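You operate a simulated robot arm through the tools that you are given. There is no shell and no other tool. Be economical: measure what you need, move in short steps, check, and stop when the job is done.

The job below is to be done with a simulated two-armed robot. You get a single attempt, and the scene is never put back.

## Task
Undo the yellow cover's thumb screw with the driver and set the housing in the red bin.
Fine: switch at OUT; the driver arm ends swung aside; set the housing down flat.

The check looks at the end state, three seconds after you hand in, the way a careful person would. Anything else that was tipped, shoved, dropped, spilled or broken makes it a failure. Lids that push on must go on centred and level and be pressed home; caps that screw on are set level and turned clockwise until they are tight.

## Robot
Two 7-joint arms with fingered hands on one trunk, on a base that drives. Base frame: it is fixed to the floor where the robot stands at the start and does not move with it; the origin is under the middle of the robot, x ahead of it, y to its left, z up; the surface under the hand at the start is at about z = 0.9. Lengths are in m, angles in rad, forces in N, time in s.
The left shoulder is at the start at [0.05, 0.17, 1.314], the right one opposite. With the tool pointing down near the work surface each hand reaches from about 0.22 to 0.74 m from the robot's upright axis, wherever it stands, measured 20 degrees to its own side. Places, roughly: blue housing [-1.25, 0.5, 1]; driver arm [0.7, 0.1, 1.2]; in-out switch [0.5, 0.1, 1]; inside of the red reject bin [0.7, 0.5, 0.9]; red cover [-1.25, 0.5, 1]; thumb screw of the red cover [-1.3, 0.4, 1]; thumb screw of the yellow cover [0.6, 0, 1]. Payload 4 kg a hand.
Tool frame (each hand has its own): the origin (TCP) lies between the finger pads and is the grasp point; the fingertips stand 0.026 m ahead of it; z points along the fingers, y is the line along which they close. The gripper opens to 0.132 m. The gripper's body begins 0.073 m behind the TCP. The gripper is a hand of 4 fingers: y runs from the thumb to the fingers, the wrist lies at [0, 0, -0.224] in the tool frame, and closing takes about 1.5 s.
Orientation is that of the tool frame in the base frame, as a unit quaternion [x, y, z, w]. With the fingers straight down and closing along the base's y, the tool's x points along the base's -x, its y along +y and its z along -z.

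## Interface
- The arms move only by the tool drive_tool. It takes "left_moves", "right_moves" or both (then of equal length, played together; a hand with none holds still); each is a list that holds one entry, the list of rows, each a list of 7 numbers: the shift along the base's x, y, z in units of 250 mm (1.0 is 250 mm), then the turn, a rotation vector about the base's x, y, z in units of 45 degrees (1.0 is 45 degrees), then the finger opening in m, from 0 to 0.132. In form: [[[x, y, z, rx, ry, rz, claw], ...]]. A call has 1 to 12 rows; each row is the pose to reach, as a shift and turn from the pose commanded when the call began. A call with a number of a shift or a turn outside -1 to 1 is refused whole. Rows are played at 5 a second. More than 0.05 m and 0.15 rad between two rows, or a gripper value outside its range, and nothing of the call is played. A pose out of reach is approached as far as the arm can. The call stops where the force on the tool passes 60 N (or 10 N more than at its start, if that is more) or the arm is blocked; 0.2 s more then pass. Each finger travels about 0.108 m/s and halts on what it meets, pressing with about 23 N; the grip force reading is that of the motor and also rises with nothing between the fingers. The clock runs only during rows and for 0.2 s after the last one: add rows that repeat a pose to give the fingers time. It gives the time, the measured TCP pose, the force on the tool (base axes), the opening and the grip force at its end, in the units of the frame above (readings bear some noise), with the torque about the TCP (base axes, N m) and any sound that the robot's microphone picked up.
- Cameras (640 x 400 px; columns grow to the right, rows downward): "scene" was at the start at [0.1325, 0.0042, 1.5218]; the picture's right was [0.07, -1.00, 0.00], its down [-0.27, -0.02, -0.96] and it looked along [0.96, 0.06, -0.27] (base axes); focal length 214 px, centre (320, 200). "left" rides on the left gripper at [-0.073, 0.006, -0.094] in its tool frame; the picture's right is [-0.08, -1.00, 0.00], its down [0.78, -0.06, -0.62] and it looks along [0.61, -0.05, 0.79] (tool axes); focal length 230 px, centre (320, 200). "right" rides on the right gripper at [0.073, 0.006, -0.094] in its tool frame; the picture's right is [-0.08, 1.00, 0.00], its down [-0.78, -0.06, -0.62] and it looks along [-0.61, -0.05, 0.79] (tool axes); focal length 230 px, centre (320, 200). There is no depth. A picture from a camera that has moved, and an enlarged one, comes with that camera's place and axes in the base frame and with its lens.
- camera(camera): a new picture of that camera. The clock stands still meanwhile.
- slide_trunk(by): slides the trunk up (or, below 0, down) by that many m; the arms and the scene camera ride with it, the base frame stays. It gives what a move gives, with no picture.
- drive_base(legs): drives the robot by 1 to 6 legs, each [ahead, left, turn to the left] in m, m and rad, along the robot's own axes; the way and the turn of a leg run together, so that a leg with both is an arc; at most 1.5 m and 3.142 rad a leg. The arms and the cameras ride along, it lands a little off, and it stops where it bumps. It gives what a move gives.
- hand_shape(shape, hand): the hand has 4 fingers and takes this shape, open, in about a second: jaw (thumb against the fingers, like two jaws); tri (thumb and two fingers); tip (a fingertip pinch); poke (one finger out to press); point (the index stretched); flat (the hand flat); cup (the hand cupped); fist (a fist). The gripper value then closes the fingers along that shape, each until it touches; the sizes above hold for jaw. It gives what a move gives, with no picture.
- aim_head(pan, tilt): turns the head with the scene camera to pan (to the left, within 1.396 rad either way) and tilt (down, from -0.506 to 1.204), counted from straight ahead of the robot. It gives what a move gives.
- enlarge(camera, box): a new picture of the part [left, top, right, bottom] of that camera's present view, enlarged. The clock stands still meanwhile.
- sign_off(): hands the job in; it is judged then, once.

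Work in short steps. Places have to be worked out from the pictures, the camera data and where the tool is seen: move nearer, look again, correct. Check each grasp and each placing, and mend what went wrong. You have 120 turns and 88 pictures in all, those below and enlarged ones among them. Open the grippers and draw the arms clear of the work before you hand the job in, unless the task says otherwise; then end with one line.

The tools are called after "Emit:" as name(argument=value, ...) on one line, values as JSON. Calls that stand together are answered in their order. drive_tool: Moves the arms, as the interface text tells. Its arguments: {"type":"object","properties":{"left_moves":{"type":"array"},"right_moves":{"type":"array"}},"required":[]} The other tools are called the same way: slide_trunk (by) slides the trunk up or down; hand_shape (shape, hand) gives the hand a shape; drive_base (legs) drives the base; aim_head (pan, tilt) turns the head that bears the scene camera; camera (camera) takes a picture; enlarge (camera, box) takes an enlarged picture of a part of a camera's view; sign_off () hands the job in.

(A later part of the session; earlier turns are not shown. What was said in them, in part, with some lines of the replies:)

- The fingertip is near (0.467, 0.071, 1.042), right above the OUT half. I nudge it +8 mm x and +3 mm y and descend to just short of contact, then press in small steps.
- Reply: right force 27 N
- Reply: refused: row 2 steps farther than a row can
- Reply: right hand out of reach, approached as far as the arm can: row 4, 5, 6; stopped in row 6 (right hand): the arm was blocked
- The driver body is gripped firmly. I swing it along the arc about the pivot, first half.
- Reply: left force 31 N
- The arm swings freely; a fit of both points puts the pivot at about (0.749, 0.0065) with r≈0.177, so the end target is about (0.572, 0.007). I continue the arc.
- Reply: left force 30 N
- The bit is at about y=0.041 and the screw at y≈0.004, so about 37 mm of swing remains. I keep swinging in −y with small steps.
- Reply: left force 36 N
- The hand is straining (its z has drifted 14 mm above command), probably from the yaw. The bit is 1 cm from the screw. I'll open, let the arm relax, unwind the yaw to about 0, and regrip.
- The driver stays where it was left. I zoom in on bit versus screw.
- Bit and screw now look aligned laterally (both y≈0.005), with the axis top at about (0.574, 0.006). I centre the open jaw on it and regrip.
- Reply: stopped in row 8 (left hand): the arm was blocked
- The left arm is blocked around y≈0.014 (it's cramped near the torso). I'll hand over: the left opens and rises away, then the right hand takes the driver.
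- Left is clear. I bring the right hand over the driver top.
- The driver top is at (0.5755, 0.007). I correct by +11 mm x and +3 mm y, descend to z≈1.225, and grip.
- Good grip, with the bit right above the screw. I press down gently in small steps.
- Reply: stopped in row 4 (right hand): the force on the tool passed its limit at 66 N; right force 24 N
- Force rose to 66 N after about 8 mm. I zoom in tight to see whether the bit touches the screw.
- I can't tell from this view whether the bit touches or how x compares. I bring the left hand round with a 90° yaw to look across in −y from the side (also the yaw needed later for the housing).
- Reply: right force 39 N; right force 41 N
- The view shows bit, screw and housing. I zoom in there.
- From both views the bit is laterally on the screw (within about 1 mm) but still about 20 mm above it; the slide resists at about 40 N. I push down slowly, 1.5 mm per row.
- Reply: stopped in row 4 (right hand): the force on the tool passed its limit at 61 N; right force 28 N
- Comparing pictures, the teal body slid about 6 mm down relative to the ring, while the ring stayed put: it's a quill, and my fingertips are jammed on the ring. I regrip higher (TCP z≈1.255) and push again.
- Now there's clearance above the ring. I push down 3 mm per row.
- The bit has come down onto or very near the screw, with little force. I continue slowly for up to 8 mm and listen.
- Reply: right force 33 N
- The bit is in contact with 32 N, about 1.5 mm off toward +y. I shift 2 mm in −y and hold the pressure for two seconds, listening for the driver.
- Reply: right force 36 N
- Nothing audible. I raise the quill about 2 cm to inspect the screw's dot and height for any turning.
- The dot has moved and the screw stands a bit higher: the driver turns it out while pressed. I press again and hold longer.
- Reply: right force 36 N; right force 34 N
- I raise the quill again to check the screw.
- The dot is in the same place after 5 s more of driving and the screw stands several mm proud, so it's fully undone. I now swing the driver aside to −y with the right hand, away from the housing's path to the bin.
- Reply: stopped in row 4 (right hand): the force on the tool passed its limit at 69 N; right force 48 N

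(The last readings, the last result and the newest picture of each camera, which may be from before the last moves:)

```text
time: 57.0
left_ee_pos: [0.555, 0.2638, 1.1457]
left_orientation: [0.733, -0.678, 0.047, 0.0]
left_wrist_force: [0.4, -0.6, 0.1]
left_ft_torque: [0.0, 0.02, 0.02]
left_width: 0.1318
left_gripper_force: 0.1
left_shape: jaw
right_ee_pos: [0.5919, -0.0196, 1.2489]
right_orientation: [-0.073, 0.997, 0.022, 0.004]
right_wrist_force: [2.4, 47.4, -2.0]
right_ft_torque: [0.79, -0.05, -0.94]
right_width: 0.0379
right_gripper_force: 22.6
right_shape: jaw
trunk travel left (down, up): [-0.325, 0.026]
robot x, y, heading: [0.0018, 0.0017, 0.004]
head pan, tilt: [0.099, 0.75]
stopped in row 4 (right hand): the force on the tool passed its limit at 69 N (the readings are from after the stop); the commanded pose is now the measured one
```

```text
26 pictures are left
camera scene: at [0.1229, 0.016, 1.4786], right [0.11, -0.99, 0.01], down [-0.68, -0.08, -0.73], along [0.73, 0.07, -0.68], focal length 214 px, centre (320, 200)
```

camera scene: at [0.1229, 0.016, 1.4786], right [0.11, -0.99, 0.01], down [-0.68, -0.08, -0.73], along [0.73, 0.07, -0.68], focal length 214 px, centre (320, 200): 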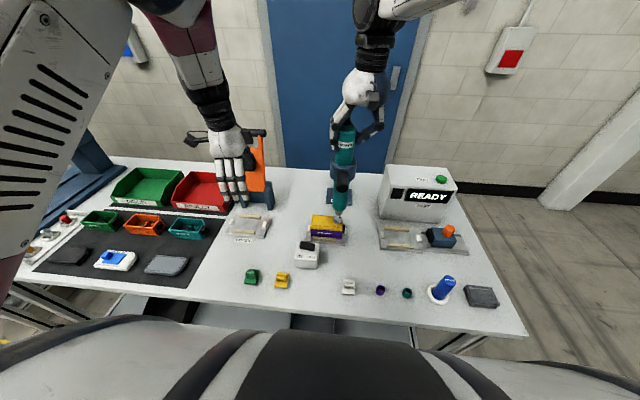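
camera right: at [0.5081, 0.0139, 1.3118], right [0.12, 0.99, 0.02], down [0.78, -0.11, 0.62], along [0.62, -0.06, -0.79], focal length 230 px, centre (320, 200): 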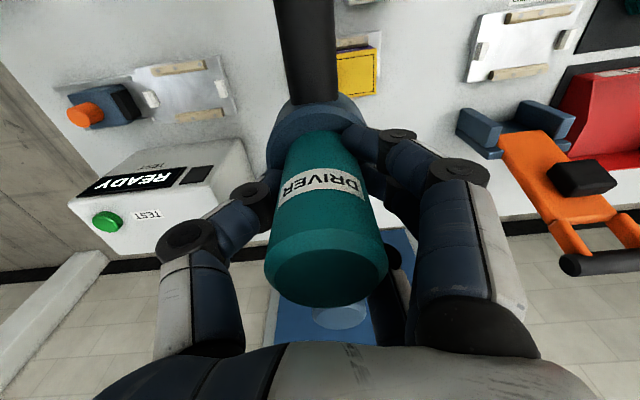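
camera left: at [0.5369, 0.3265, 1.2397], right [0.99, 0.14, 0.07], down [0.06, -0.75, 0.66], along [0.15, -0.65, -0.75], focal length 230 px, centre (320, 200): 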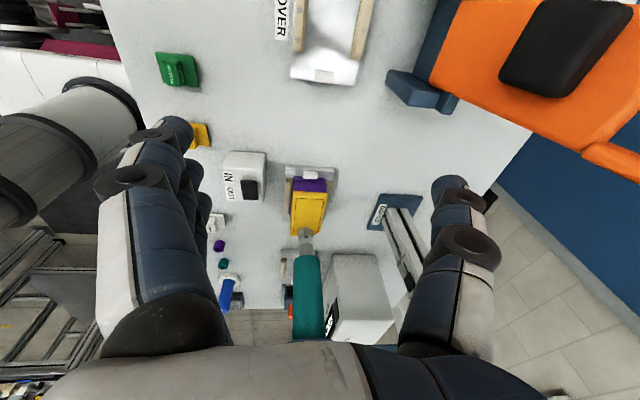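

There's a hard stop just past the work position on −y, so aside must be +y. I swing back toward +y with the right hand as far as it reaches.

Emit:
drive_tool(right_moves=[[[-0.015, 0.05, 0, 0, 0, -0.08, 0.01], [-0.024, 0.102, 0, 0, 0, -0.16, 0.01], [-0.02, 0.165, 0, 0, 0, -0.26, 0.01], [-0.013, 0.226, 0, 0, 0, -0.36, 0.01], [0.003, 0.286, 0, 0, 0, -0.46, 0.01], [0.019, 0.346, 0, 0, 0, -0.56, 0.01], [0.045, 0.402, 0, 0, 0, -0.66, 0.01], [0.072, 0.458, 0, 0, 0, -0.76, 0.01], [0.072, 0.458, 0, 0, 0, -0.76, 0.01]]])

Emit:
camera(camera="scene")

```text
time: 59.2
left_ee_pos: [0.5559, 0.2537, 1.1467]
left_orientation: [0.733, -0.679, 0.046, -0.002]
left_wrist_force: [-0.2, 0.1, 0.4]
left_ft_torque: [0.0, 0.02, 0.0]
left_width: 0.1319
left_gripper_force: 0.1
left_shape: jaw
right_ee_pos: [0.639, 0.0287, 1.2706]
right_orientation: [0.272, 0.961, 0.044, 0.01]
right_wrist_force: [0.9, 0.0, 0.5]
right_ft_torque: [0.0, 0.0, 0.01]
right_width: 0.0116
right_gripper_force: 23.1
right_shape: jaw
trunk travel left (down, up): [-0.325, 0.026]
robot x, y, heading: [-0.001, -0.0001, 0.006]
head pan, tilt: [0.099, 0.75]
stopped in row 9 (right hand): the arm was blocked; the commanded pose is now the measured one
```

```text
25 pictures are left
camera scene: at [0.1227, 0.007, 1.4786], right [0.1, -0.99, 0.0], down [-0.68, -0.07, -0.73], along [0.73, 0.08, -0.68], focal length 214 px, centre (320, 200)
```

scene: 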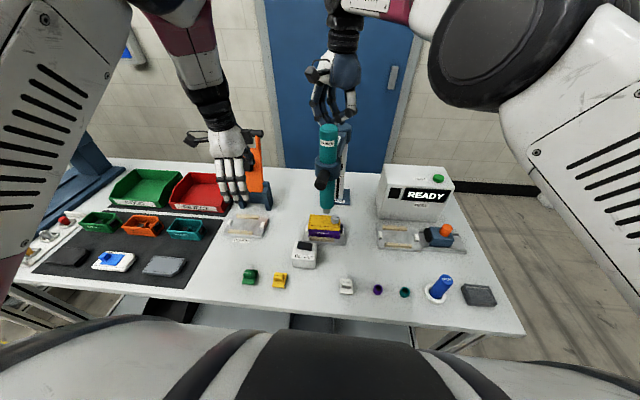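

The right hand slipped off with the driver at y≈0.03. I withdraw the right hand and simultaneously raise and unwind the left so it can swing the driver the rest of the way.

Emit:
drive_tool(right_moves=[[[-0.02, 0, 0.1, 0, 0, 0, 0.03], [-0.08, -0.02, 0.2, 0, 0, 0.1, 0.06], [-0.2, -0.1, 0.3, 0, 0, 0.2, 0.1], [-0.34, -0.18, 0.32, 0, 0, 0.3, 0.132], [-0.48, -0.26, 0.32, 0, 0, 0.4, 0.132], [-0.62, -0.36, 0.32, 0, 0, 0.5, 0.132], [-0.76, -0.46, 0.32, 0, 0, 0.6, 0.132], [-0.88, -0.56, 0.32, 0, 0, 0.7, 0.132], [-1.0, -0.68, 0.32, 0, 0, 0.7, 0.132], [-1.0, -0.82, 0.32, 0, 0, 0.7, 0.132]]], left_moves=[[[-0.05, 0.03, 0.05, 0, 0, 0, 0.132], [-0.1, 0.06, 0.12, 0, 0, -0.1, 0.132], [-0.15, 0.09, 0.22, 0, 0, -0.2, 0.132], [-0.2, 0.12, 0.32, 0, 0, -0.3, 0.132], [-0.2, 0.12, 0.42, 0, 0, -0.4, 0.132], [-0.2, 0.12, 0.52, 0, 0, -0.5, 0.132], [-0.2, 0.12, 0.62, 0, 0, -0.62, 0.132], [-0.2, 0.12, 0.72, 0, 0, -0.74, 0.132], [-0.2, 0.12, 0.78, 0, 0, -0.86, 0.132], [-0.2, 0.12, 0.78, 0, 0, -1.0, 0.132]]])

Emit:
camera(camera="scene")

```text
time: 61.4
left_ee_pos: [0.5059, 0.2835, 1.3421]
left_orientation: [-0.414, 0.909, -0.041, -0.014]
left_wrist_force: [0.2, -0.2, 0.2]
left_ft_torque: [0.04, 0.02, 0.01]
left_width: 0.132
left_gripper_force: 0.1
left_shape: jaw
right_ee_pos: [0.385, -0.1734, 1.3474]
right_orientation: [-0.003, 0.999, 0.042, -0.002]
right_wrist_force: [-0.2, -0.5, -0.8]
right_ft_torque: [0.04, 0.04, 0.04]
right_width: 0.1317
right_gripper_force: 0.1
right_shape: jaw
trunk travel left (down, up): [-0.325, 0.026]
robot x, y, heading: [0.0029, 0.0036, 0.005]
head pan, tilt: [0.099, 0.75]
```

```text
24 pictures are left
camera scene: at [0.1231, 0.0059, 1.4786], right [0.1, -0.99, 0.0], down [-0.68, -0.07, -0.73], along [0.73, 0.08, -0.68], focal length 214 px, centre (320, 200)
```

scene: 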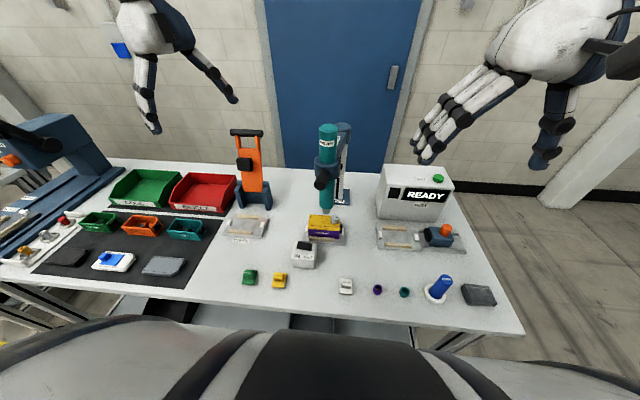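

The driver top is now at about (0.583, 0.036). I move the left hand above it with yaw ≈ 25° and correct its small tilt.

Emit:
drive_tool(left_moves=[[[0.04, -0.14, 0, 0.014, 0, -0.07, 0.132], [0.08, -0.28, 0, 0.028, 0, -0.14, 0.132], [0.12, -0.42, 0, 0.042, 0, -0.21, 0.132], [0.16, -0.56, 0, 0.056, 0, -0.28, 0.132], [0.21, -0.7, -0.01, 0.07, 0, -0.35, 0.132], [0.26, -0.84, -0.02, 0.09, 0, -0.43, 0.132], [0.308, -0.98, -0.03, 0.11, 0, -0.53, 0.132], [0.308, -0.98, -0.03, 0.11, 0, -0.53, 0.132]]])

Emit:
camera(camera="left")

```text
time: 63.4
left_ee_pos: [0.5921, 0.0732, 1.3538]
left_orientation: [-0.246, 0.969, -0.035, -0.007]
left_wrist_force: [0.1, 0.6, 0.0]
left_ft_torque: [-0.02, 0.0, 0.0]
left_width: 0.1318
left_gripper_force: 0.1
left_shape: jaw
right_ee_pos: [0.3855, -0.1721, 1.348]
right_orientation: [-0.002, 0.999, 0.043, -0.001]
right_wrist_force: [0.1, 1.0, -0.3]
right_ft_torque: [-0.04, 0.05, 0.0]
right_width: 0.1318
right_gripper_force: 0.1
right_shape: jaw
trunk travel left (down, up): [-0.325, 0.026]
robot x, y, heading: [-0.0009, -0.001, 0.003]
head pan, tilt: [0.099, 0.75]
stopped in row 8 (left hand): the arm was blocked; the commanded pose is now the measured one
```

```text
23 pictures are left
camera left: at [0.654, 0.1205, 1.4438], right [0.54, -0.84, 0.06], down [-0.66, -0.38, 0.64], along [-0.52, -0.39, -0.76], focal length 230 px, centre (320, 200)
```

left: 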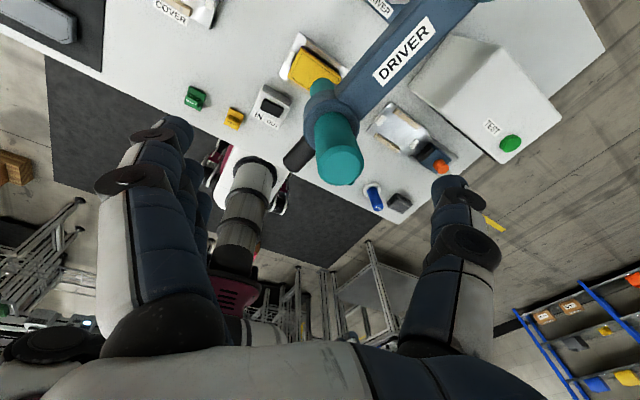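

The left arm is cramped this far across its body. I'll shift the whole robot 0.10 m to the right, which gives the left arm room; both hands are above everything.

Emit:
drive_base(legs=[[0, -0.1, 0]])

Emit:
drive_tool(left_moves=[[[0, 0.06, 0, 0, 0, -0.1, 0.132], [-0.01, 0.12, -0.01, 0.02, 0, -0.2, 0.132], [-0.02, 0.18, -0.03, 0.04, 0, -0.3, 0.132], [-0.04, 0.24, -0.05, 0.07, 0, -0.4, 0.132], [-0.04, 0.24, -0.07, 0.09, 0, -0.5, 0.132], [-0.04, 0.24, -0.07, 0.09, 0, -0.6, 0.132]]])

Emit:
camera(camera="left")

```text
time: 64.9
left_ee_pos: [0.5931, -0.0295, 1.3549]
left_orientation: [-0.244, 0.969, -0.034, -0.008]
left_wrist_force: [-0.2, 0.4, 0.6]
left_ft_torque: [0.01, 0.0, 0.0]
left_width: 0.1318
left_gripper_force: 0.1
left_shape: jaw
right_ee_pos: [0.3839, -0.2729, 1.3478]
right_orientation: [-0.001, 0.999, 0.043, -0.002]
right_wrist_force: [0.2, 0.8, 0.0]
right_ft_torque: [0.04, -0.02, 0.01]
right_width: 0.132
right_gripper_force: 0.0
right_shape: jaw
trunk travel left (down, up): [-0.325, 0.026]
robot x, y, heading: [-0.001, -0.0968, -0.0]
head pan, tilt: [0.099, 0.75]
```

```text
time: 66.3
left_ee_pos: [0.5803, 0.0329, 1.3355]
left_orientation: [-0.011, 1.0, 0.001, -0.007]
left_wrist_force: [0.0, 0.8, 0.9]
left_ft_torque: [-0.03, 0.03, -0.02]
left_width: 0.132
left_gripper_force: 0.1
left_shape: jaw
right_ee_pos: [0.3852, -0.2719, 1.3493]
right_orientation: [-0.002, 0.999, 0.042, -0.002]
right_wrist_force: [0.7, 0.8, -1.2]
right_ft_torque: [-0.02, 0.04, 0.03]
right_width: 0.1317
right_gripper_force: 0.1
right_shape: jaw
trunk travel left (down, up): [-0.325, 0.026]
robot x, y, heading: [0.0031, -0.0966, -0.001]
head pan, tilt: [0.099, 0.75]
```

```text
22 pictures are left
camera left: at [0.6558, 0.0401, 1.428], right [0.1, -1.0, -0.01], down [-0.77, -0.08, 0.63], along [-0.62, -0.06, -0.78], focal length 230 px, centre (320, 200)
```

left: 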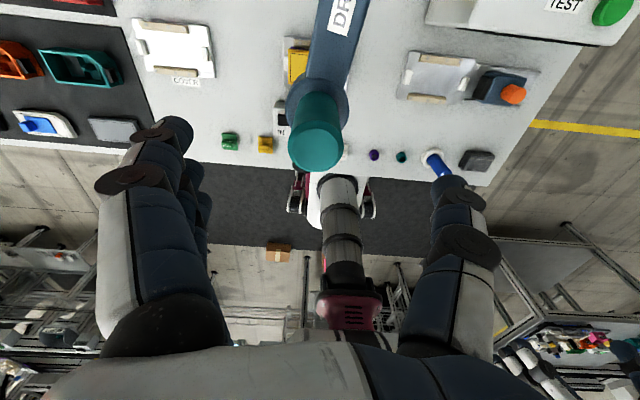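

Comfortable and centred now. I descend to z≈1.235 and grip.

Emit:
drive_tool(left_moves=[[[0, 0.01, -0.14, 0, 0, 0, 0.132], [0, 0.01, -0.28, 0, 0, 0, 0.132], [0, 0.01, -0.41, 0, 0, 0, 0.132], [0, 0.01, -0.41, 0, 0, 0, 0.09], [0, 0.01, -0.41, 0, 0, 0, 0.06], [0, 0.01, -0.41, 0, 0, 0, 0.03], [0, 0.01, -0.41, 0, 0, 0, 0.01], [0, 0.01, -0.41, 0, 0, 0, 0.01], [0, 0.01, -0.41, 0, 0, 0, 0.01]]])

```text
time: 68.3
left_ee_pos: [0.5813, 0.0366, 1.2371]
left_orientation: [-0.011, 1.0, 0.003, -0.007]
left_wrist_force: [1.3, -0.8, -2.7]
left_ft_torque: [0.04, -0.02, -0.04]
left_width: 0.0253
left_gripper_force: 22.9
left_shape: jaw
right_ee_pos: [0.3852, -0.2732, 1.3494]
right_orientation: [-0.001, 0.999, 0.043, -0.002]
right_wrist_force: [-0.1, -0.1, -0.1]
right_ft_torque: [-0.02, -0.01, 0.0]
right_width: 0.1317
right_gripper_force: 0.1
right_shape: jaw
trunk travel left (down, up): [-0.325, 0.026]
robot x, y, heading: [0.0013, -0.101, 0.001]
head pan, tilt: [0.099, 0.75]
```

Gripped. I swing the driver back along the arc to its starting angle.

Emit:
drive_tool(left_moves=[[[0.017, 0.076, 0, 0, 0, -0.12, 0.01], [0.042, 0.147, 0, 0, 0, -0.24, 0.01], [0.073, 0.214, 0, 0, 0, -0.36, 0.01], [0.111, 0.278, 0, 0, 0, -0.48, 0.01], [0.156, 0.338, 0, 0, 0, -0.6, 0.01], [0.207, 0.392, 0, 0, 0, -0.72, 0.01], [0.263, 0.441, 0, 0, 0, -0.84, 0.01], [0.324, 0.484, 0, 0, 0, -0.95, 0.01], [0.324, 0.484, 0, 0, 0, -0.95, 0.01]]])

Emit:
camera(camera="scene")

```text
time: 70.3
left_ee_pos: [0.6553, 0.1534, 1.2367]
left_orientation: [0.355, 0.935, 0.003, -0.008]
left_wrist_force: [-36.7, -5.6, 0.9]
left_ft_torque: [-0.19, 0.64, -0.49]
left_width: 0.0291
left_gripper_force: 22.4
left_shape: jaw
right_ee_pos: [0.3783, -0.2732, 1.3512]
right_orientation: [-0.001, 0.999, 0.043, 0.001]
right_wrist_force: [0.5, -0.2, -0.4]
right_ft_torque: [-0.01, 0.01, 0.0]
right_width: 0.1318
right_gripper_force: 0.1
right_shape: jaw
trunk travel left (down, up): [-0.325, 0.026]
robot x, y, heading: [0.0035, -0.0987, 0.0]
head pan, tilt: [0.099, 0.75]
```

```text
21 pictures are left
camera scene: at [0.1154, -0.0939, 1.4793], right [0.1, -0.99, 0.0], down [-0.68, -0.07, -0.73], along [0.73, 0.07, -0.68], focal length 214 px, centre (320, 200)
```

scene: 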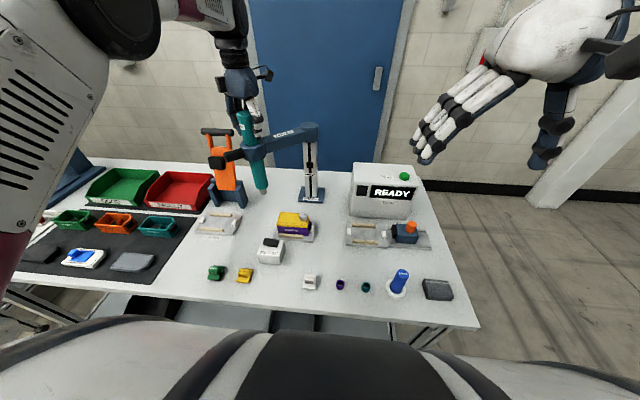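

The driver is back at its aside stop. I release it, rise, and begin turning the left hand to a −90° yaw to grip the housing along x.

Emit:
drive_tool(left_moves=[[[-0.03, 0, 0, 0, 0, 0, 0.04], [-0.04, 0, 0, 0, 0, 0, 0.08], [-0.04, 0, 0, 0, 0, 0, 0.132], [-0.04, 0, 0.16, 0, 0, 0, 0.132], [-0.06, 0, 0.32, 0, 0, 0, 0.132], [-0.14, -0.02, 0.42, 0, 0, -0.15, 0.132], [-0.26, -0.1, 0.42, 0, 0, -0.3, 0.132], [-0.38, -0.2, 0.42, 0, 0, -0.45, 0.132], [-0.5, -0.3, 0.36, 0, 0, -0.6, 0.132], [-0.56, -0.36, 0.24, 0, 0, -0.75, 0.132], [-0.56, -0.4, 0.1, 0, 0, -0.9, 0.132], [-0.56, -0.4, 0, 0, 0, -1.0, 0.132]]])

Emit:
camera(camera="scene")

```text
time: 72.9
left_ee_pos: [0.5246, 0.0545, 1.2363]
left_orientation: [0.687, 0.727, 0.007, -0.003]
left_wrist_force: [-0.3, 1.1, -0.5]
left_ft_torque: [0.0, 0.0, 0.0]
left_width: 0.1318
left_gripper_force: 0.2
left_shape: jaw
right_ee_pos: [0.3853, -0.2722, 1.3483]
right_orientation: [-0.001, 0.999, 0.043, -0.003]
right_wrist_force: [-0.3, -0.3, -0.2]
right_ft_torque: [-0.01, -0.04, 0.0]
right_width: 0.1318
right_gripper_force: 0.0
right_shape: jaw
trunk travel left (down, up): [-0.325, 0.026]
robot x, y, heading: [-0.0014, -0.1002, -0.001]
head pan, tilt: [0.099, 0.75]
```

```text
20 pictures are left
camera scene: at [0.1224, -0.0927, 1.4787], right [0.1, -0.99, 0.0], down [-0.68, -0.07, -0.73], along [0.73, 0.07, -0.68], focal length 214 px, centre (320, 200)
```

scene: 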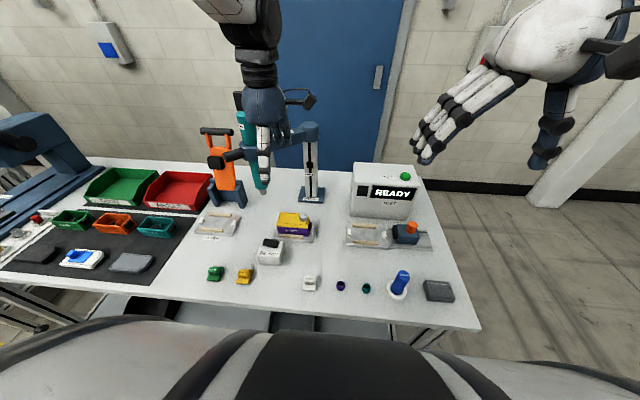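

Yaw is about −87°. I move over the housing centre (0.58, 0.038), narrowing the jaw to 0.10, and descend to z≈1.06 for a close look.

Emit:
drive_tool(left_moves=[[[0.06, -0.02, 0, 0, 0, -0.02, 0.12], [0.13, -0.04, -0.02, 0, 0, -0.04, 0.11], [0.2, -0.06, -0.1, 0, 0, -0.06, 0.1], [0.222, -0.066, -0.24, 0, 0, -0.06, 0.1], [0.222, -0.066, -0.4, 0, 0, -0.06, 0.1], [0.222, -0.066, -0.56, 0, 0, -0.06, 0.1], [0.222, -0.066, -0.7, 0, 0, -0.06, 0.1], [0.222, -0.066, -0.7, 0, 0, -0.06, 0.1]]])

Emit:
camera(camera="left")

Emit:
enlarge(camera="scene", box=[230, 140, 350, 270])

```text
time: 74.7
left_ee_pos: [0.5797, 0.0378, 1.061]
left_orientation: [0.702, 0.712, 0.007, -0.003]
left_wrist_force: [-0.1, 0.4, 0.6]
left_ft_torque: [0.0, 0.0, -0.03]
left_width: 0.1002
left_gripper_force: 0.0
left_shape: jaw
right_ee_pos: [0.3834, -0.2725, 1.348]
right_orientation: [-0.001, 0.999, 0.042, -0.001]
right_wrist_force: [-0.1, 0.1, -0.3]
right_ft_torque: [-0.01, -0.01, 0.04]
right_width: 0.1317
right_gripper_force: 0.0
right_shape: jaw
trunk travel left (down, up): [-0.325, 0.026]
robot x, y, heading: [-0.0019, -0.0992, -0.003]
head pan, tilt: [0.099, 0.75]
```

```text
19 pictures are left
camera left: at [0.5859, -0.036, 1.1525], right [-1.0, -0.09, -0.01], down [-0.08, 0.77, 0.63], along [-0.05, 0.63, -0.78], focal length 230 px, centre (320, 200)
```

left: 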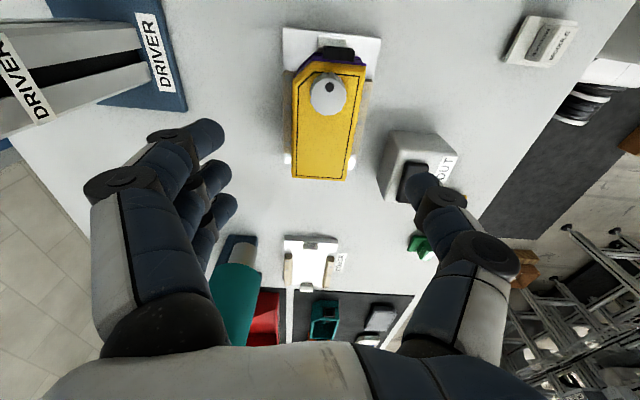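

```text
3.08 times, centred on (290, 205) of scene
camera zoom: at [0.1217, -0.093, 1.4788], right [0.1, -0.99, 0.0], down [-0.68, -0.07, -0.73], along [0.73, 0.07, -0.68], focal length 660 px, centre (412, 185)
```

zoom: 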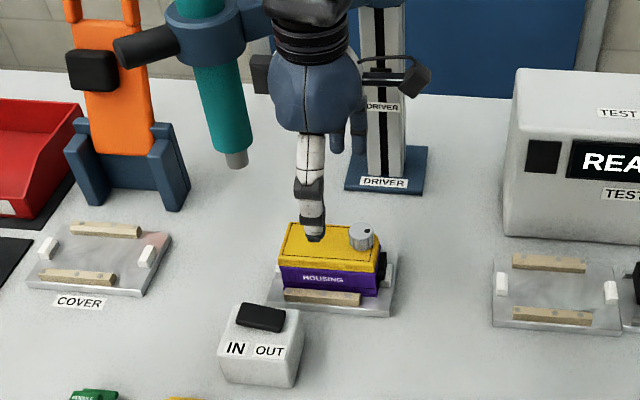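

Averaging the views puts the housing centre at about (0.576, 0.045), the cover top at about z 0.95, the skirt bottom at about 0.939, and the rail tops at about 0.905. I descend so the fingertips reach about z 0.917, then close on the purple body.

Emit:
drive_tool(left_moves=[[[-0.012, 0.026, -0.1, 0, 0, -0.02, 0.1], [-0.012, 0.026, -0.2, 0, 0, -0.02, 0.1], [-0.012, 0.026, -0.3, 0, 0, -0.02, 0.1], [-0.012, 0.026, -0.4, 0, 0, -0.02, 0.1], [-0.012, 0.026, -0.472, 0, 0, -0.02, 0.1], [-0.012, 0.026, -0.472, 0, 0, -0.02, 0.1]]])

Emit:
enlarge(camera="scene", box=[250, 180, 330, 270])

Emit:
camera(camera="left")

```text
time: 76.1
left_ee_pos: [0.5751, 0.0441, 0.9414]
left_orientation: [0.707, 0.707, 0.006, -0.003]
left_wrist_force: [-0.3, -0.8, -0.1]
left_ft_torque: [-0.02, 0.02, -0.01]
left_width: 0.1002
left_gripper_force: 0.1
left_shape: jaw
right_ee_pos: [0.384, -0.2722, 1.3486]
right_orientation: [-0.002, 0.999, 0.042, -0.002]
right_wrist_force: [0.4, 0.4, 0.4]
right_ft_torque: [0.02, -0.02, 0.02]
right_width: 0.1319
right_gripper_force: 0.1
right_shape: jaw
trunk travel left (down, up): [-0.325, 0.026]
robot x, y, heading: [0.001, -0.101, 0.003]
head pan, tilt: [0.099, 0.75]
```

```text
4.44 times, centred on (290, 225) of scene
camera zoom: at [0.1221, -0.093, 1.4787], right [0.1, -0.99, 0.0], down [-0.68, -0.07, -0.73], along [0.73, 0.07, -0.68], focal length 953 px, centre (453, 89)
```

zoom: 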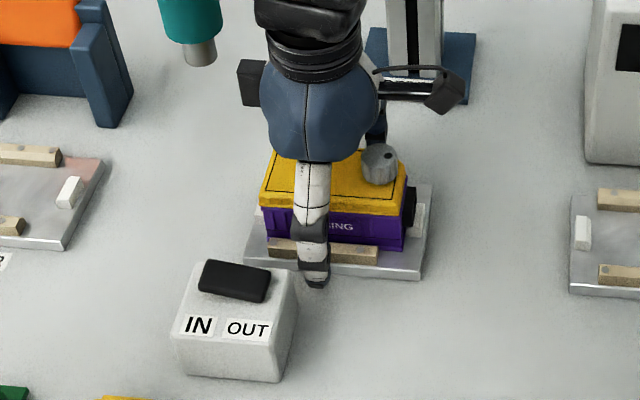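

```text
16 pictures are left
camera left: at [0.5814, -0.0288, 1.0326], right [-1.0, -0.08, -0.01], down [-0.06, 0.78, 0.63], along [-0.04, 0.63, -0.78], focal length 230 px, centre (320, 200)
```

left: 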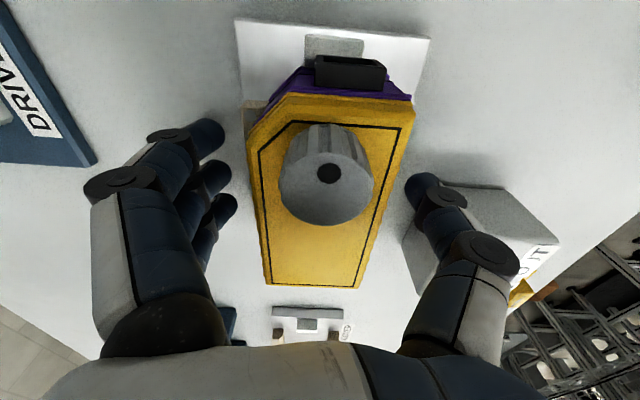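

The hand straddles the housing, clear of the switch and rails. I close the fingers.

Emit:
drive_tool(left_moves=[[[0, 0, 0, 0, 0, 0, 0.085], [0, 0, 0, 0, 0, 0, 0.07], [0, 0, 0, 0, 0, 0, 0.055], [0, 0, 0, 0, 0, 0, 0.04], [0, 0, 0, 0, 0, 0, 0.03], [0, 0, 0, 0, 0, 0, 0.03], [0, 0, 0, 0, 0, 0, 0.03]]])

Emit:
enlarge(camera="scene", box=[250, 180, 330, 270])

```text
time: 77.7
left_ee_pos: [0.5764, 0.0445, 0.9408]
left_orientation: [0.707, 0.707, 0.006, -0.003]
left_wrist_force: [-1.9, 0.0, -1.5]
left_ft_torque: [-0.01, 0.11, -0.01]
left_width: 0.0766
left_gripper_force: 22.6
left_shape: jaw
right_ee_pos: [0.3848, -0.2725, 1.3489]
right_orientation: [-0.001, 0.999, 0.043, -0.003]
right_wrist_force: [1.1, -0.3, -0.3]
right_ft_torque: [0.02, 0.0, -0.01]
right_width: 0.1321
right_gripper_force: 0.2
right_shape: jaw
trunk travel left (down, up): [-0.325, 0.026]
robot x, y, heading: [0.0003, -0.0978, -0.001]
head pan, tilt: [0.099, 0.75]
```

```text
4.44 times, centred on (290, 225) of scene
camera zoom: at [0.1221, -0.0929, 1.4787], right [0.1, -0.99, 0.0], down [-0.68, -0.07, -0.73], along [0.73, 0.07, -0.68], focal length 953 px, centre (453, 89)
```

zoom: 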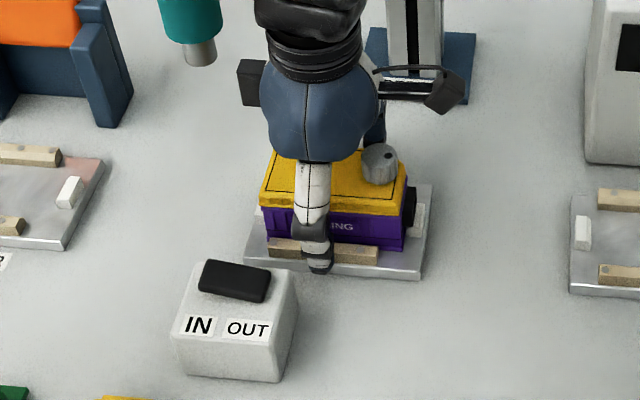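

The width of 0.077 shows the tips closed on the wooden rails, not the housing. I open, rise 13 mm, and close again on the purple band.

Emit:
drive_tool(left_moves=[[[0, 0, 0, 0, 0, 0, 0.1], [0, 0, 0, 0, 0, 0, 0.1], [0, 0, 0.025, 0, 0, 0, 0.1], [0, 0, 0.056, 0, 0, 0, 0.1], [0, 0, 0.056, 0, 0, 0, 0.08], [0, 0, 0.056, 0, 0, 0, 0.06], [0, 0, 0.056, 0, 0, 0, 0.045], [0, 0, 0.056, 0, 0, 0, 0.03], [0, 0, 0.056, 0, 0, 0, 0.03], [0, 0, 0.056, 0, 0, 0, 0.03]]])

Emit:
enlarge(camera="scene", box=[250, 180, 330, 270])

```text
time: 79.9
left_ee_pos: [0.5761, 0.044, 0.9565]
left_orientation: [0.707, 0.707, 0.007, -0.003]
left_wrist_force: [0.6, 0.2, 0.4]
left_ft_torque: [-0.02, -0.02, 0.0]
left_width: 0.0483
left_gripper_force: 23.5
left_shape: jaw
right_ee_pos: [0.3848, -0.2728, 1.3486]
right_orientation: [-0.001, 0.999, 0.043, -0.001]
right_wrist_force: [-0.5, 0.5, 0.1]
right_ft_torque: [0.02, 0.01, 0.0]
right_width: 0.1319
right_gripper_force: 0.1
right_shape: jaw
trunk travel left (down, up): [-0.325, 0.026]
robot x, y, heading: [0.003, -0.0969, 0.001]
head pan, tilt: [0.099, 0.75]
```

```text
4.44 times, centred on (290, 225) of scene
camera zoom: at [0.1223, -0.0929, 1.4787], right [0.1, -0.99, 0.0], down [-0.68, -0.07, -0.73], along [0.73, 0.07, -0.68], focal length 953 px, centre (453, 89)
```

zoom: 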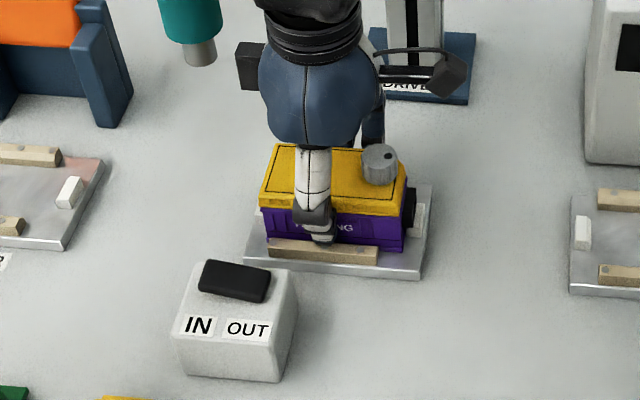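

The thumb is on the purple body now (0.048). I lift 4 cm slowly and check that housing and cover come together.

Emit:
drive_tool(left_moves=[[[0, 0, 0.02, 0, 0, 0, 0.03], [0, 0, 0.05, 0, 0, 0, 0.03], [0, 0, 0.09, 0, 0, 0, 0.03], [0, 0, 0.13, 0, 0, 0, 0.03], [0, 0, 0.17, 0, 0, 0, 0.03], [0, 0, 0.17, 0, 0, 0, 0.03]]])

Emit:
enlarge(camera="scene", box=[240, 160, 340, 270])

```text
time: 81.3
left_ee_pos: [0.5777, 0.0443, 0.9974]
left_orientation: [0.707, 0.707, 0.006, -0.004]
left_wrist_force: [0.4, 0.5, -1.5]
left_ft_torque: [0.06, 0.0, 0.01]
left_width: 0.0482
left_gripper_force: 23.2
left_shape: jaw
right_ee_pos: [0.3841, -0.2728, 1.348]
right_orientation: [0.0, 0.999, 0.043, -0.002]
right_wrist_force: [-0.3, 1.0, 0.1]
right_ft_torque: [-0.01, 0.03, -0.05]
right_width: 0.1319
right_gripper_force: 0.1
right_shape: jaw
trunk travel left (down, up): [-0.325, 0.026]
robot x, y, heading: [0.0027, -0.0945, -0.002]
head pan, tilt: [0.099, 0.75]
```

```text
3.64 times, centred on (290, 215) of scene
camera zoom: at [0.1226, -0.0929, 1.4786], right [0.1, -0.99, 0.0], down [-0.68, -0.07, -0.73], along [0.73, 0.07, -0.68], focal length 780 px, centre (429, 146)
```

zoom: 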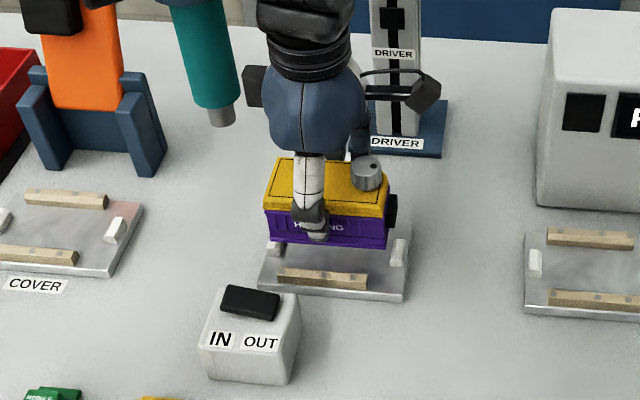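

Housing and cover lift together, level. I raise to z≈1.12 and draw back over the front of the table before driving to the bin (bin estimated x 0.62–0.80, y 0.40–0.63).

Emit:
drive_tool(left_moves=[[[0, 0, 0.1, 0, 0, 0, 0.03], [0, 0, 0.22, 0, 0, 0, 0.03], [0, 0, 0.34, 0, 0, 0, 0.03], [-0.06, 0, 0.46, 0, 0, 0, 0.03], [-0.18, 0.02, 0.5, 0, 0, 0, 0.03], [-0.3, 0.04, 0.5, 0, 0, 0, 0.03], [-0.42, 0.08, 0.5, 0, 0, 0, 0.03], [-0.54, 0.12, 0.5, 0, 0, 0, 0.03], [-0.64, 0.18, 0.5, 0, 0, 0, 0.03], [-0.64, 0.18, 0.5, 0, 0, 0, 0.03]]])

Emit:
aim_head(pan=0.4, tilt=0.6)

Emit:
camera(camera="scene")

```text
time: 83.5
left_ee_pos: [0.4168, 0.0887, 1.1246]
left_orientation: [0.708, 0.706, 0.007, -0.003]
left_wrist_force: [-0.3, -0.3, -1.5]
left_ft_torque: [0.04, 0.02, -0.02]
left_width: 0.048
left_gripper_force: 22.7
left_shape: jaw
right_ee_pos: [0.3847, -0.2729, 1.3481]
right_orientation: [-0.001, 0.999, 0.043, -0.002]
right_wrist_force: [0.0, -0.2, 0.1]
right_ft_torque: [-0.01, 0.01, -0.01]
right_width: 0.1317
right_gripper_force: 0.0
right_shape: jaw
trunk travel left (down, up): [-0.325, 0.026]
robot x, y, heading: [-0.0009, -0.0981, -0.004]
head pan, tilt: [0.099, 0.75]
```

```text
time: 84.3
left_ee_pos: [0.4169, 0.0891, 1.1256]
left_orientation: [0.707, 0.707, 0.006, -0.003]
left_wrist_force: [-0.1, -0.5, -2.0]
left_ft_torque: [0.0, 0.01, 0.01]
left_width: 0.0483
left_gripper_force: 23.0
left_shape: jaw
right_ee_pos: [0.3839, -0.2735, 1.3492]
right_orientation: [0.0, 0.999, 0.043, -0.002]
right_wrist_force: [0.9, 1.5, 0.3]
right_ft_torque: [-0.01, 0.0, -0.01]
right_width: 0.1321
right_gripper_force: 0.1
right_shape: jaw
trunk travel left (down, up): [-0.325, 0.026]
robot x, y, heading: [-0.001, -0.1014, 0.001]
head pan, tilt: [0.4, 0.6]
```

```text
12 pictures are left
camera scene: at [0.1213, -0.0668, 1.4915], right [0.39, -0.92, 0.0], down [-0.52, -0.22, -0.82], along [0.76, 0.32, -0.57], focal length 214 px, centre (320, 200)
```

scene: 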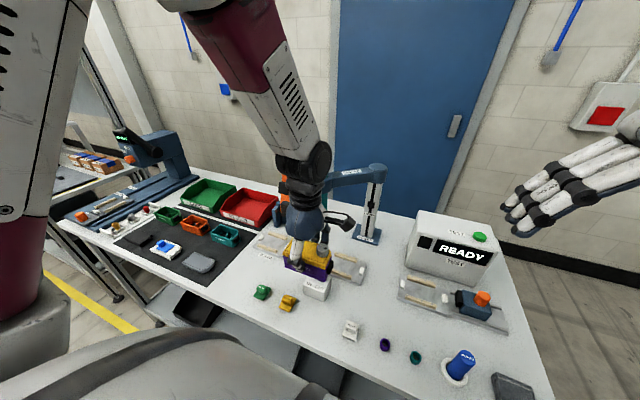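

The bin centre re-measures at about (0.715, 0.525). I drive 0.34 m left, then 0.06 ahead, with the housing held high.

Emit:
drive_base(legs=[[0, 0.34, 0], [0.06, 0, 0]])

Emit:
aim_head(pan=0.4, tilt=0.7)

Emit:
camera(camera="scene")

```text
time: 88.4
left_ee_pos: [0.4754, 0.4292, 1.1242]
left_orientation: [0.706, 0.709, 0.005, -0.004]
left_wrist_force: [0.3, 0.1, -3.0]
left_ft_torque: [0.0, 0.01, -0.02]
left_width: 0.0481
left_gripper_force: 23.7
left_shape: jaw
right_ee_pos: [0.4454, 0.0675, 1.3474]
right_orientation: [-0.004, 0.999, 0.043, -0.003]
right_wrist_force: [-0.3, 0.5, -0.4]
right_ft_torque: [0.01, 0.03, -0.04]
right_width: 0.1319
right_gripper_force: 0.1
right_shape: jaw
trunk travel left (down, up): [-0.325, 0.026]
robot x, y, heading: [0.0584, 0.2376, 0.008]
head pan, tilt: [0.4, 0.6]
```

```text
time: 89.1
left_ee_pos: [0.473, 0.4288, 1.1244]
left_orientation: [0.705, 0.709, 0.007, -0.002]
left_wrist_force: [0.3, -0.3, -2.0]
left_ft_torque: [0.03, 0.01, -0.02]
left_width: 0.0479
left_gripper_force: 23.4
left_shape: jaw
right_ee_pos: [0.4448, 0.0659, 1.3476]
right_orientation: [-0.004, 0.999, 0.043, -0.002]
right_wrist_force: [0.1, 1.2, 0.9]
right_ft_torque: [0.0, -0.02, -0.01]
right_width: 0.1318
right_gripper_force: 0.1
right_shape: jaw
trunk travel left (down, up): [-0.325, 0.026]
robot x, y, heading: [0.0594, 0.2369, 0.006]
head pan, tilt: [0.4, 0.7]
```

```text
11 pictures are left
camera scene: at [0.1771, 0.2694, 1.4829], right [0.39, -0.92, 0.0], down [-0.59, -0.25, -0.77], along [0.7, 0.3, -0.64], focal length 214 px, centre (320, 200)
```

scene: 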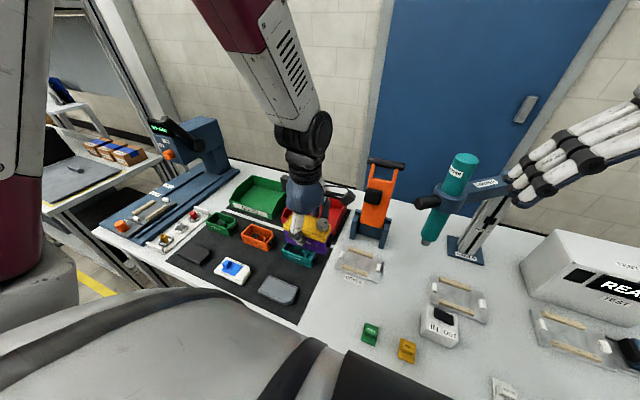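

I move the housing over the bin centre (0.712, 0.52) at the same height.

Emit:
drive_tool(left_moves=[[[0.12, 0.06, 0, 0, 0, 0, 0.03], [0.25, 0.13, 0, 0, 0, 0, 0.03], [0.38, 0.2, 0, 0, 0, 0, 0.03], [0.5, 0.26, 0, 0, 0, 0, 0.03], [0.62, 0.32, 0, 0, 0, 0, 0.03], [0.74, 0.364, 0, 0, 0, 0, 0.03], [0.85, 0.364, 0, 0, 0, 0, 0.03], [0.95, 0.364, 0, 0, 0, 0, 0.03], [0.95, 0.364, 0, 0, 0, 0, 0.03]]])

Emit:
camera(camera="left")

Emit:
enlarge(camera="scene", box=[200, 110, 420, 280])

```text
time: 91.1
left_ee_pos: [0.7104, 0.5178, 1.1254]
left_orientation: [0.705, 0.71, 0.007, -0.003]
left_wrist_force: [-0.5, -0.6, -1.3]
left_ft_torque: [0.04, -0.05, 0.01]
left_width: 0.0481
left_gripper_force: 23.1
left_shape: jaw
right_ee_pos: [0.4432, 0.066, 1.3484]
right_orientation: [-0.004, 0.999, 0.042, -0.002]
right_wrist_force: [-1.1, -0.3, 0.0]
right_ft_torque: [0.0, -0.03, -0.01]
right_width: 0.1318
right_gripper_force: 0.0
right_shape: jaw
trunk travel left (down, up): [-0.325, 0.026]
robot x, y, heading: [0.0604, 0.237, 0.004]
head pan, tilt: [0.4, 0.7]
```

```text
10 pictures are left
camera left: at [0.7162, 0.4443, 1.2168], right [-1.0, -0.08, -0.01], down [-0.07, 0.78, 0.63], along [-0.05, 0.63, -0.78], focal length 230 px, centre (320, 200)
```

left: 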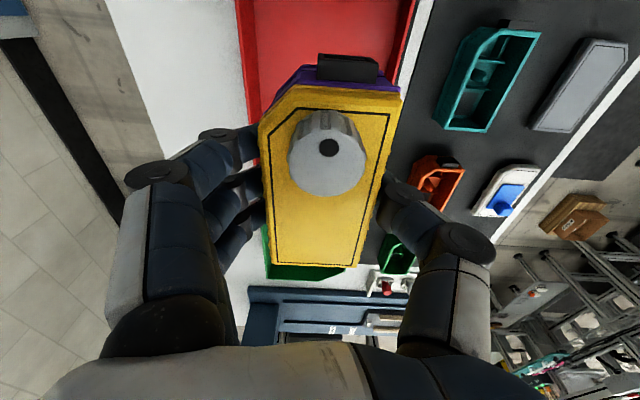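

```text
2.35 times, centred on (310, 195) of scene
camera zoom: at [0.1764, 0.2694, 1.483], right [0.39, -0.92, 0.0], down [-0.59, -0.25, -0.77], along [0.7, 0.3, -0.64], focal length 505 px, centre (344, 212)
```

zoom: 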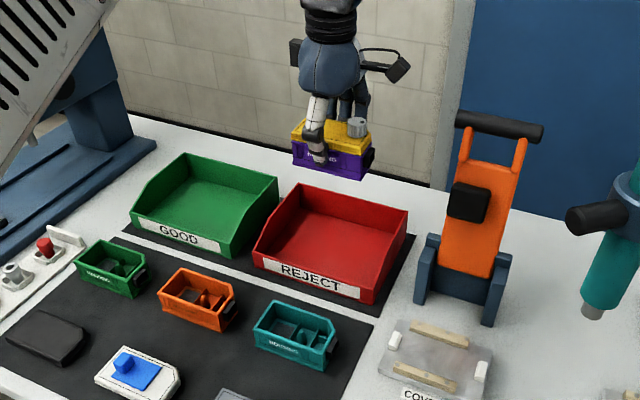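

The bin interior spans about x 0.65–0.78, y 0.43–0.61, so the housing is centred over it. I lower to z≈0.972, just above the expected floor contact.

Emit:
drive_tool(left_moves=[[[0.016, 0.01, -0.12, 0, 0, 0, 0.03], [0.016, 0.01, -0.24, 0, 0, 0, 0.03], [0.016, 0.01, -0.36, 0, 0, 0, 0.03], [0.016, 0.01, -0.46, 0, 0, 0, 0.03], [0.016, 0.01, -0.55, 0, 0, 0, 0.03], [0.016, 0.01, -0.61, 0, 0, 0, 0.03], [0.016, 0.01, -0.61, 0, 0, 0, 0.03]]])

Emit:
enlarge(camera="scene", box=[250, 150, 370, 260])

```text
time: 92.7
left_ee_pos: [0.7161, 0.5219, 0.9719]
left_orientation: [0.706, 0.709, 0.007, -0.003]
left_wrist_force: [-0.8, 0.1, -2.1]
left_ft_torque: [0.0, 0.01, -0.03]
left_width: 0.0481
left_gripper_force: 23.1
left_shape: jaw
right_ee_pos: [0.4446, 0.0659, 1.3476]
right_orientation: [-0.005, 0.999, 0.043, -0.002]
right_wrist_force: [-0.2, 0.0, 0.6]
right_ft_torque: [-0.01, -0.01, -0.02]
right_width: 0.1318
right_gripper_force: 0.0
right_shape: jaw
trunk travel left (down, up): [-0.325, 0.026]
robot x, y, heading: [0.0577, 0.2351, 0.006]
head pan, tilt: [0.4, 0.7]
```

```text
3.64 times, centred on (310, 205) of scene
camera zoom: at [0.177, 0.2693, 1.4829], right [0.39, -0.92, 0.0], down [-0.59, -0.25, -0.76], along [0.7, 0.3, -0.64], focal length 780 px, centre (356, 182)
```

zoom: 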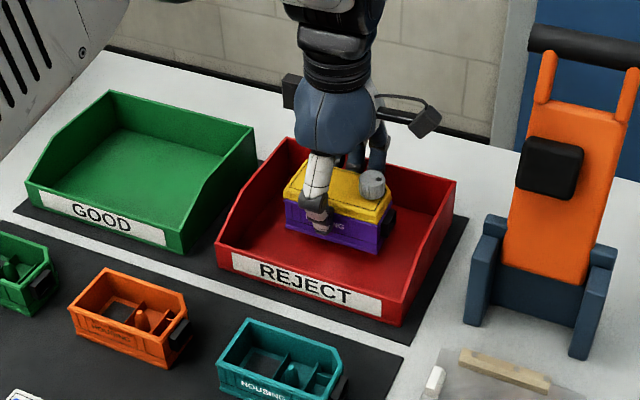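

The housing hovers just above the floor, centred and clear of the walls. I lower in 2 mm steps, watching the vertical force.

Emit:
drive_tool(left_moves=[[[0, 0, -0.01, 0, 0, 0, 0.03], [0, 0, -0.02, 0, 0, 0, 0.03], [0, 0, -0.03, 0, 0, 0, 0.03], [0, 0, -0.04, 0, 0, 0, 0.03], [0, 0, -0.05, 0, 0, 0, 0.03]]])

```text
time: 93.9
left_ee_pos: [0.7156, 0.5231, 0.9593]
left_orientation: [0.705, 0.709, 0.007, -0.003]
left_wrist_force: [-0.1, -0.6, -2.0]
left_ft_torque: [0.03, 0.04, -0.01]
left_width: 0.048
left_gripper_force: 22.3
left_shape: jaw
right_ee_pos: [0.4444, 0.0662, 1.349]
right_orientation: [-0.004, 0.999, 0.043, -0.002]
right_wrist_force: [-0.5, -0.8, -0.4]
right_ft_torque: [-0.01, 0.02, -0.02]
right_width: 0.1322
right_gripper_force: 0.1
right_shape: jaw
trunk travel left (down, up): [-0.325, 0.026]
robot x, y, heading: [0.0605, 0.2404, 0.006]
head pan, tilt: [0.4, 0.7]
```

No contact yet (−2 N is the load). I continue in 1 mm steps.

Emit:
drive_tool(left_moves=[[[0, 0, -0.004, 0, 0, 0, 0.03], [0, 0, -0.008, 0, 0, 0, 0.03], [0, 0, -0.012, 0, 0, 0, 0.03], [0, 0, -0.016, 0, 0, 0, 0.03], [0, 0, -0.02, 0, 0, 0, 0.03], [0, 0, -0.024, 0, 0, 0, 0.03]]])

```text
time: 95.3
left_ee_pos: [0.7158, 0.5221, 0.9532]
left_orientation: [0.705, 0.709, 0.007, -0.003]
left_wrist_force: [-0.6, -0.6, -2.0]
left_ft_torque: [0.06, 0.04, 0.0]
left_width: 0.048
left_gripper_force: 23.7
left_shape: jaw
right_ee_pos: [0.4452, 0.0662, 1.3485]
right_orientation: [-0.004, 0.999, 0.044, -0.002]
right_wrist_force: [-0.3, 0.2, -0.3]
right_ft_torque: [0.03, 0.0, 0.03]
right_width: 0.1319
right_gripper_force: 0.1
right_shape: jaw
trunk travel left (down, up): [-0.325, 0.026]
robot x, y, heading: [0.0589, 0.2364, 0.008]
head pan, tilt: [0.4, 0.7]
```

Still free at 0.953; I keep lowering in 1 mm steps.

Emit:
drive_tool(left_moves=[[[0, 0, -0.004, 0, 0, 0, 0.03], [0, 0, -0.008, 0, 0, 0, 0.03], [0, 0, -0.012, 0, 0, 0, 0.03], [0, 0, -0.016, 0, 0, 0, 0.03], [0, 0, -0.02, 0, 0, 0, 0.03]]])

```text
time: 96.5
left_ee_pos: [0.7153, 0.5225, 0.9508]
left_orientation: [0.705, 0.709, 0.007, -0.002]
left_wrist_force: [-0.6, -2.2, 10.4]
left_ft_torque: [-0.01, -0.02, 0.0]
left_width: 0.0481
left_gripper_force: 23.1
left_shape: jaw
right_ee_pos: [0.4442, 0.0657, 1.3489]
right_orientation: [-0.004, 0.999, 0.042, -0.001]
right_wrist_force: [0.7, 0.1, 0.9]
right_ft_torque: [0.01, 0.01, 0.03]
right_width: 0.132
right_gripper_force: 0.0
right_shape: jaw
trunk travel left (down, up): [-0.325, 0.026]
robot x, y, heading: [0.0581, 0.2384, 0.0]
head pan, tilt: [0.4, 0.7]
```

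The floor is touched (+10 N). I open gently to 0.08, then look before rising.

Emit:
drive_tool(left_moves=[[[0, 0, 0.004, 0, 0, 0, 0.055], [0, 0, 0.004, 0, 0, 0, 0.065], [0, 0, 0.004, 0, 0, 0, 0.08], [0, 0, 0.004, 0, 0, 0, 0.08]]])

Emit:
enlarge(camera="scene", box=[270, 160, 350, 250])

```text
time: 97.5
left_ee_pos: [0.7155, 0.5228, 0.9492]
left_orientation: [0.705, 0.709, 0.007, -0.003]
left_wrist_force: [0.3, 0.3, -0.7]
left_ft_torque: [0.01, -0.03, 0.01]
left_width: 0.0795
left_gripper_force: 0.0
left_shape: jaw
right_ee_pos: [0.4438, 0.0672, 1.3484]
right_orientation: [-0.004, 0.999, 0.043, -0.002]
right_wrist_force: [0.0, 0.0, -0.3]
right_ft_torque: [-0.01, 0.02, 0.01]
right_width: 0.1319
right_gripper_force: 0.1
right_shape: jaw
trunk travel left (down, up): [-0.325, 0.026]
robot x, y, heading: [0.0603, 0.2418, 0.005]
head pan, tilt: [0.4, 0.7]
```

```text
4.44 times, centred on (310, 205) of scene
camera zoom: at [0.1771, 0.2695, 1.4829], right [0.39, -0.92, 0.0], down [-0.59, -0.25, -0.76], along [0.7, 0.3, -0.64], focal length 953 px, centre (364, 178)
```

zoom: 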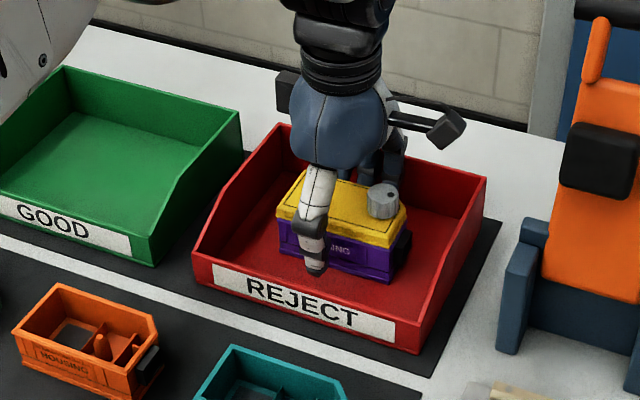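

Released; the housing sits flat. I rise straight up and then draw back.

Emit:
drive_tool(left_moves=[[[0, 0, 0.04, 0, 0, 0, 0.085], [0, 0, 0.1, 0, 0, 0, 0.09], [0, 0, 0.2, 0, 0, 0, 0.09], [0, 0, 0.35, 0, 0, 0, 0.1], [0, 0, 0.5, 0, 0, 0, 0.132], [0, 0, 0.65, 0, 0, 0, 0.132], [-0.1, 0, 0.8, 0, 0, 0, 0.132], [-0.26, 0, 0.85, 0, 0, 0, 0.132], [-0.44, 0, 0.85, 0, 0, 0, 0.132], [-0.62, 0, 0.85, 0, 0, 0, 0.132], [-0.8, 0, 0.85, 0, 0, 0, 0.132], [-0.96, 0, 0.85, 0, 0, 0, 0.132]]])

Emit:
camera(camera="scene")

Emit:
enlarge(camera="scene", box=[270, 160, 350, 250])

```text
time: 100.1
left_ee_pos: [0.4747, 0.5238, 1.1653]
left_orientation: [0.705, 0.709, 0.007, -0.002]
left_wrist_force: [0.2, 0.0, 0.4]
left_ft_torque: [0.03, -0.01, -0.01]
left_width: 0.1321
left_gripper_force: 0.1
left_shape: jaw
right_ee_pos: [0.4428, 0.0667, 1.349]
right_orientation: [-0.004, 0.999, 0.043, -0.002]
right_wrist_force: [0.0, 0.2, -0.5]
right_ft_torque: [0.0, -0.04, 0.0]
right_width: 0.1322
right_gripper_force: 0.0
right_shape: jaw
trunk travel left (down, up): [-0.325, 0.026]
robot x, y, heading: [0.0613, 0.2368, 0.002]
head pan, tilt: [0.4, 0.7]
```

```text
6 pictures are left
camera scene: at [0.1755, 0.2692, 1.4831], right [0.39, -0.92, 0.0], down [-0.59, -0.25, -0.77], along [0.7, 0.3, -0.64], focal length 214 px, centre (320, 200)
```

scene: 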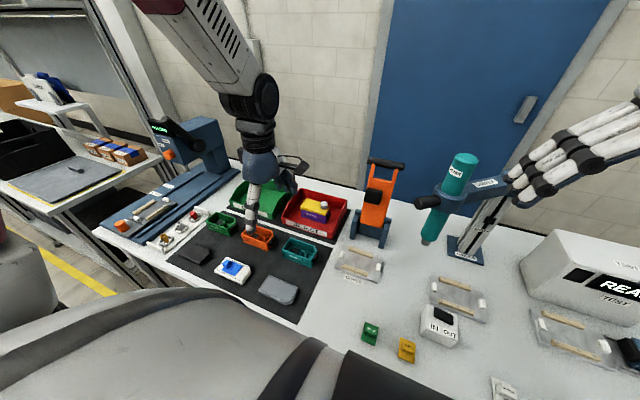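

```text
4.44 times, centred on (310, 205) of scene
camera zoom: at [0.1755, 0.2692, 1.4831], right [0.39, -0.92, 0.0], down [-0.59, -0.25, -0.77], along [0.7, 0.3, -0.64], focal length 953 px, centre (364, 178)
```

zoom: 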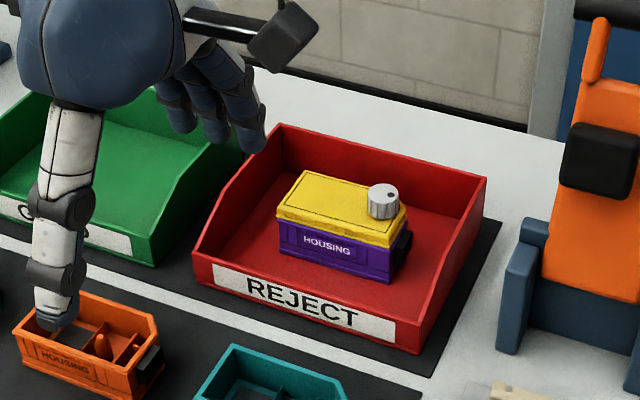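

The housing is flat in the REJECT bin. I check that the switch is still at OUT, and draw both hands further back.

Emit:
drive_tool(right_moves=[[[-0.1, -0.06, 0, 0, 0, 0, 0.132], [-0.2, -0.12, 0, 0, 0, 0, 0.132], [-0.3, -0.18, 0, 0, 0, 0, 0.132], [-0.3, -0.18, 0, 0, 0, 0, 0.132]]], left_moves=[[[0, 0, 0.12, 0, 0, 0, 0.132], [0, 0, 0.24, 0, 0, 0, 0.132], [0, 0, 0.32, 0, 0, 0, 0.132], [0, 0, 0.32, 0, 0, 0, 0.132]]])

Emit:
enlarge(camera="scene", box=[410, 260, 500, 350])

```text
time: 101.1
left_ee_pos: [0.4766, 0.5249, 1.2435]
left_orientation: [0.705, 0.709, 0.006, -0.004]
left_wrist_force: [0.3, -0.4, 0.1]
left_ft_torque: [0.01, 0.03, 0.0]
left_width: 0.1317
left_gripper_force: 0.1
left_shape: jaw
right_ee_pos: [0.3704, 0.0221, 1.3494]
right_orientation: [-0.005, 0.999, 0.042, -0.001]
right_wrist_force: [0.3, 0.4, 0.6]
right_ft_torque: [-0.05, 0.03, -0.01]
right_width: 0.1319
right_gripper_force: 0.0
right_shape: jaw
trunk travel left (down, up): [-0.325, 0.026]
robot x, y, heading: [0.0612, 0.2376, 0.011]
head pan, tilt: [0.4, 0.7]
```

```text
4.44 times, centred on (455, 305) of scene
camera zoom: at [0.1775, 0.2702, 1.4829], right [0.39, -0.92, 0.0], down [-0.59, -0.25, -0.76], along [0.7, 0.3, -0.64], focal length 953 px, centre (-280, -267)
```

zoom: 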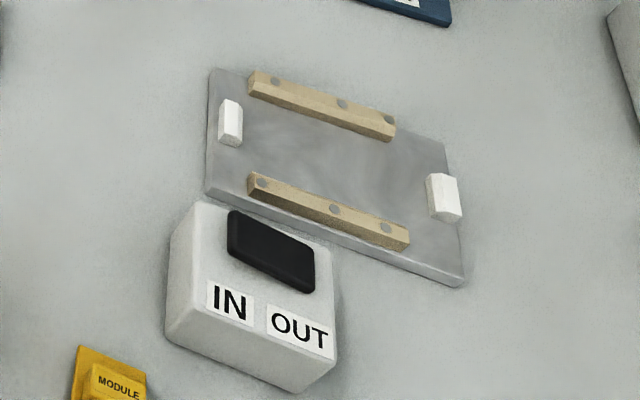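

The rocker is still pressed on the OUT side, the fixture is intact, the driver is swung aside, and both hands are open and clear. I hand the job in.

Emit:
sign_off()

```text
The job is handed in.
```

The yellow cover's thumb screw is undone, and the housing sits flat in the red REJECT bin with the loosened cover and screw still on it. The switch is at OUT, the driver arm is swung aside, and both hands are open and clear.
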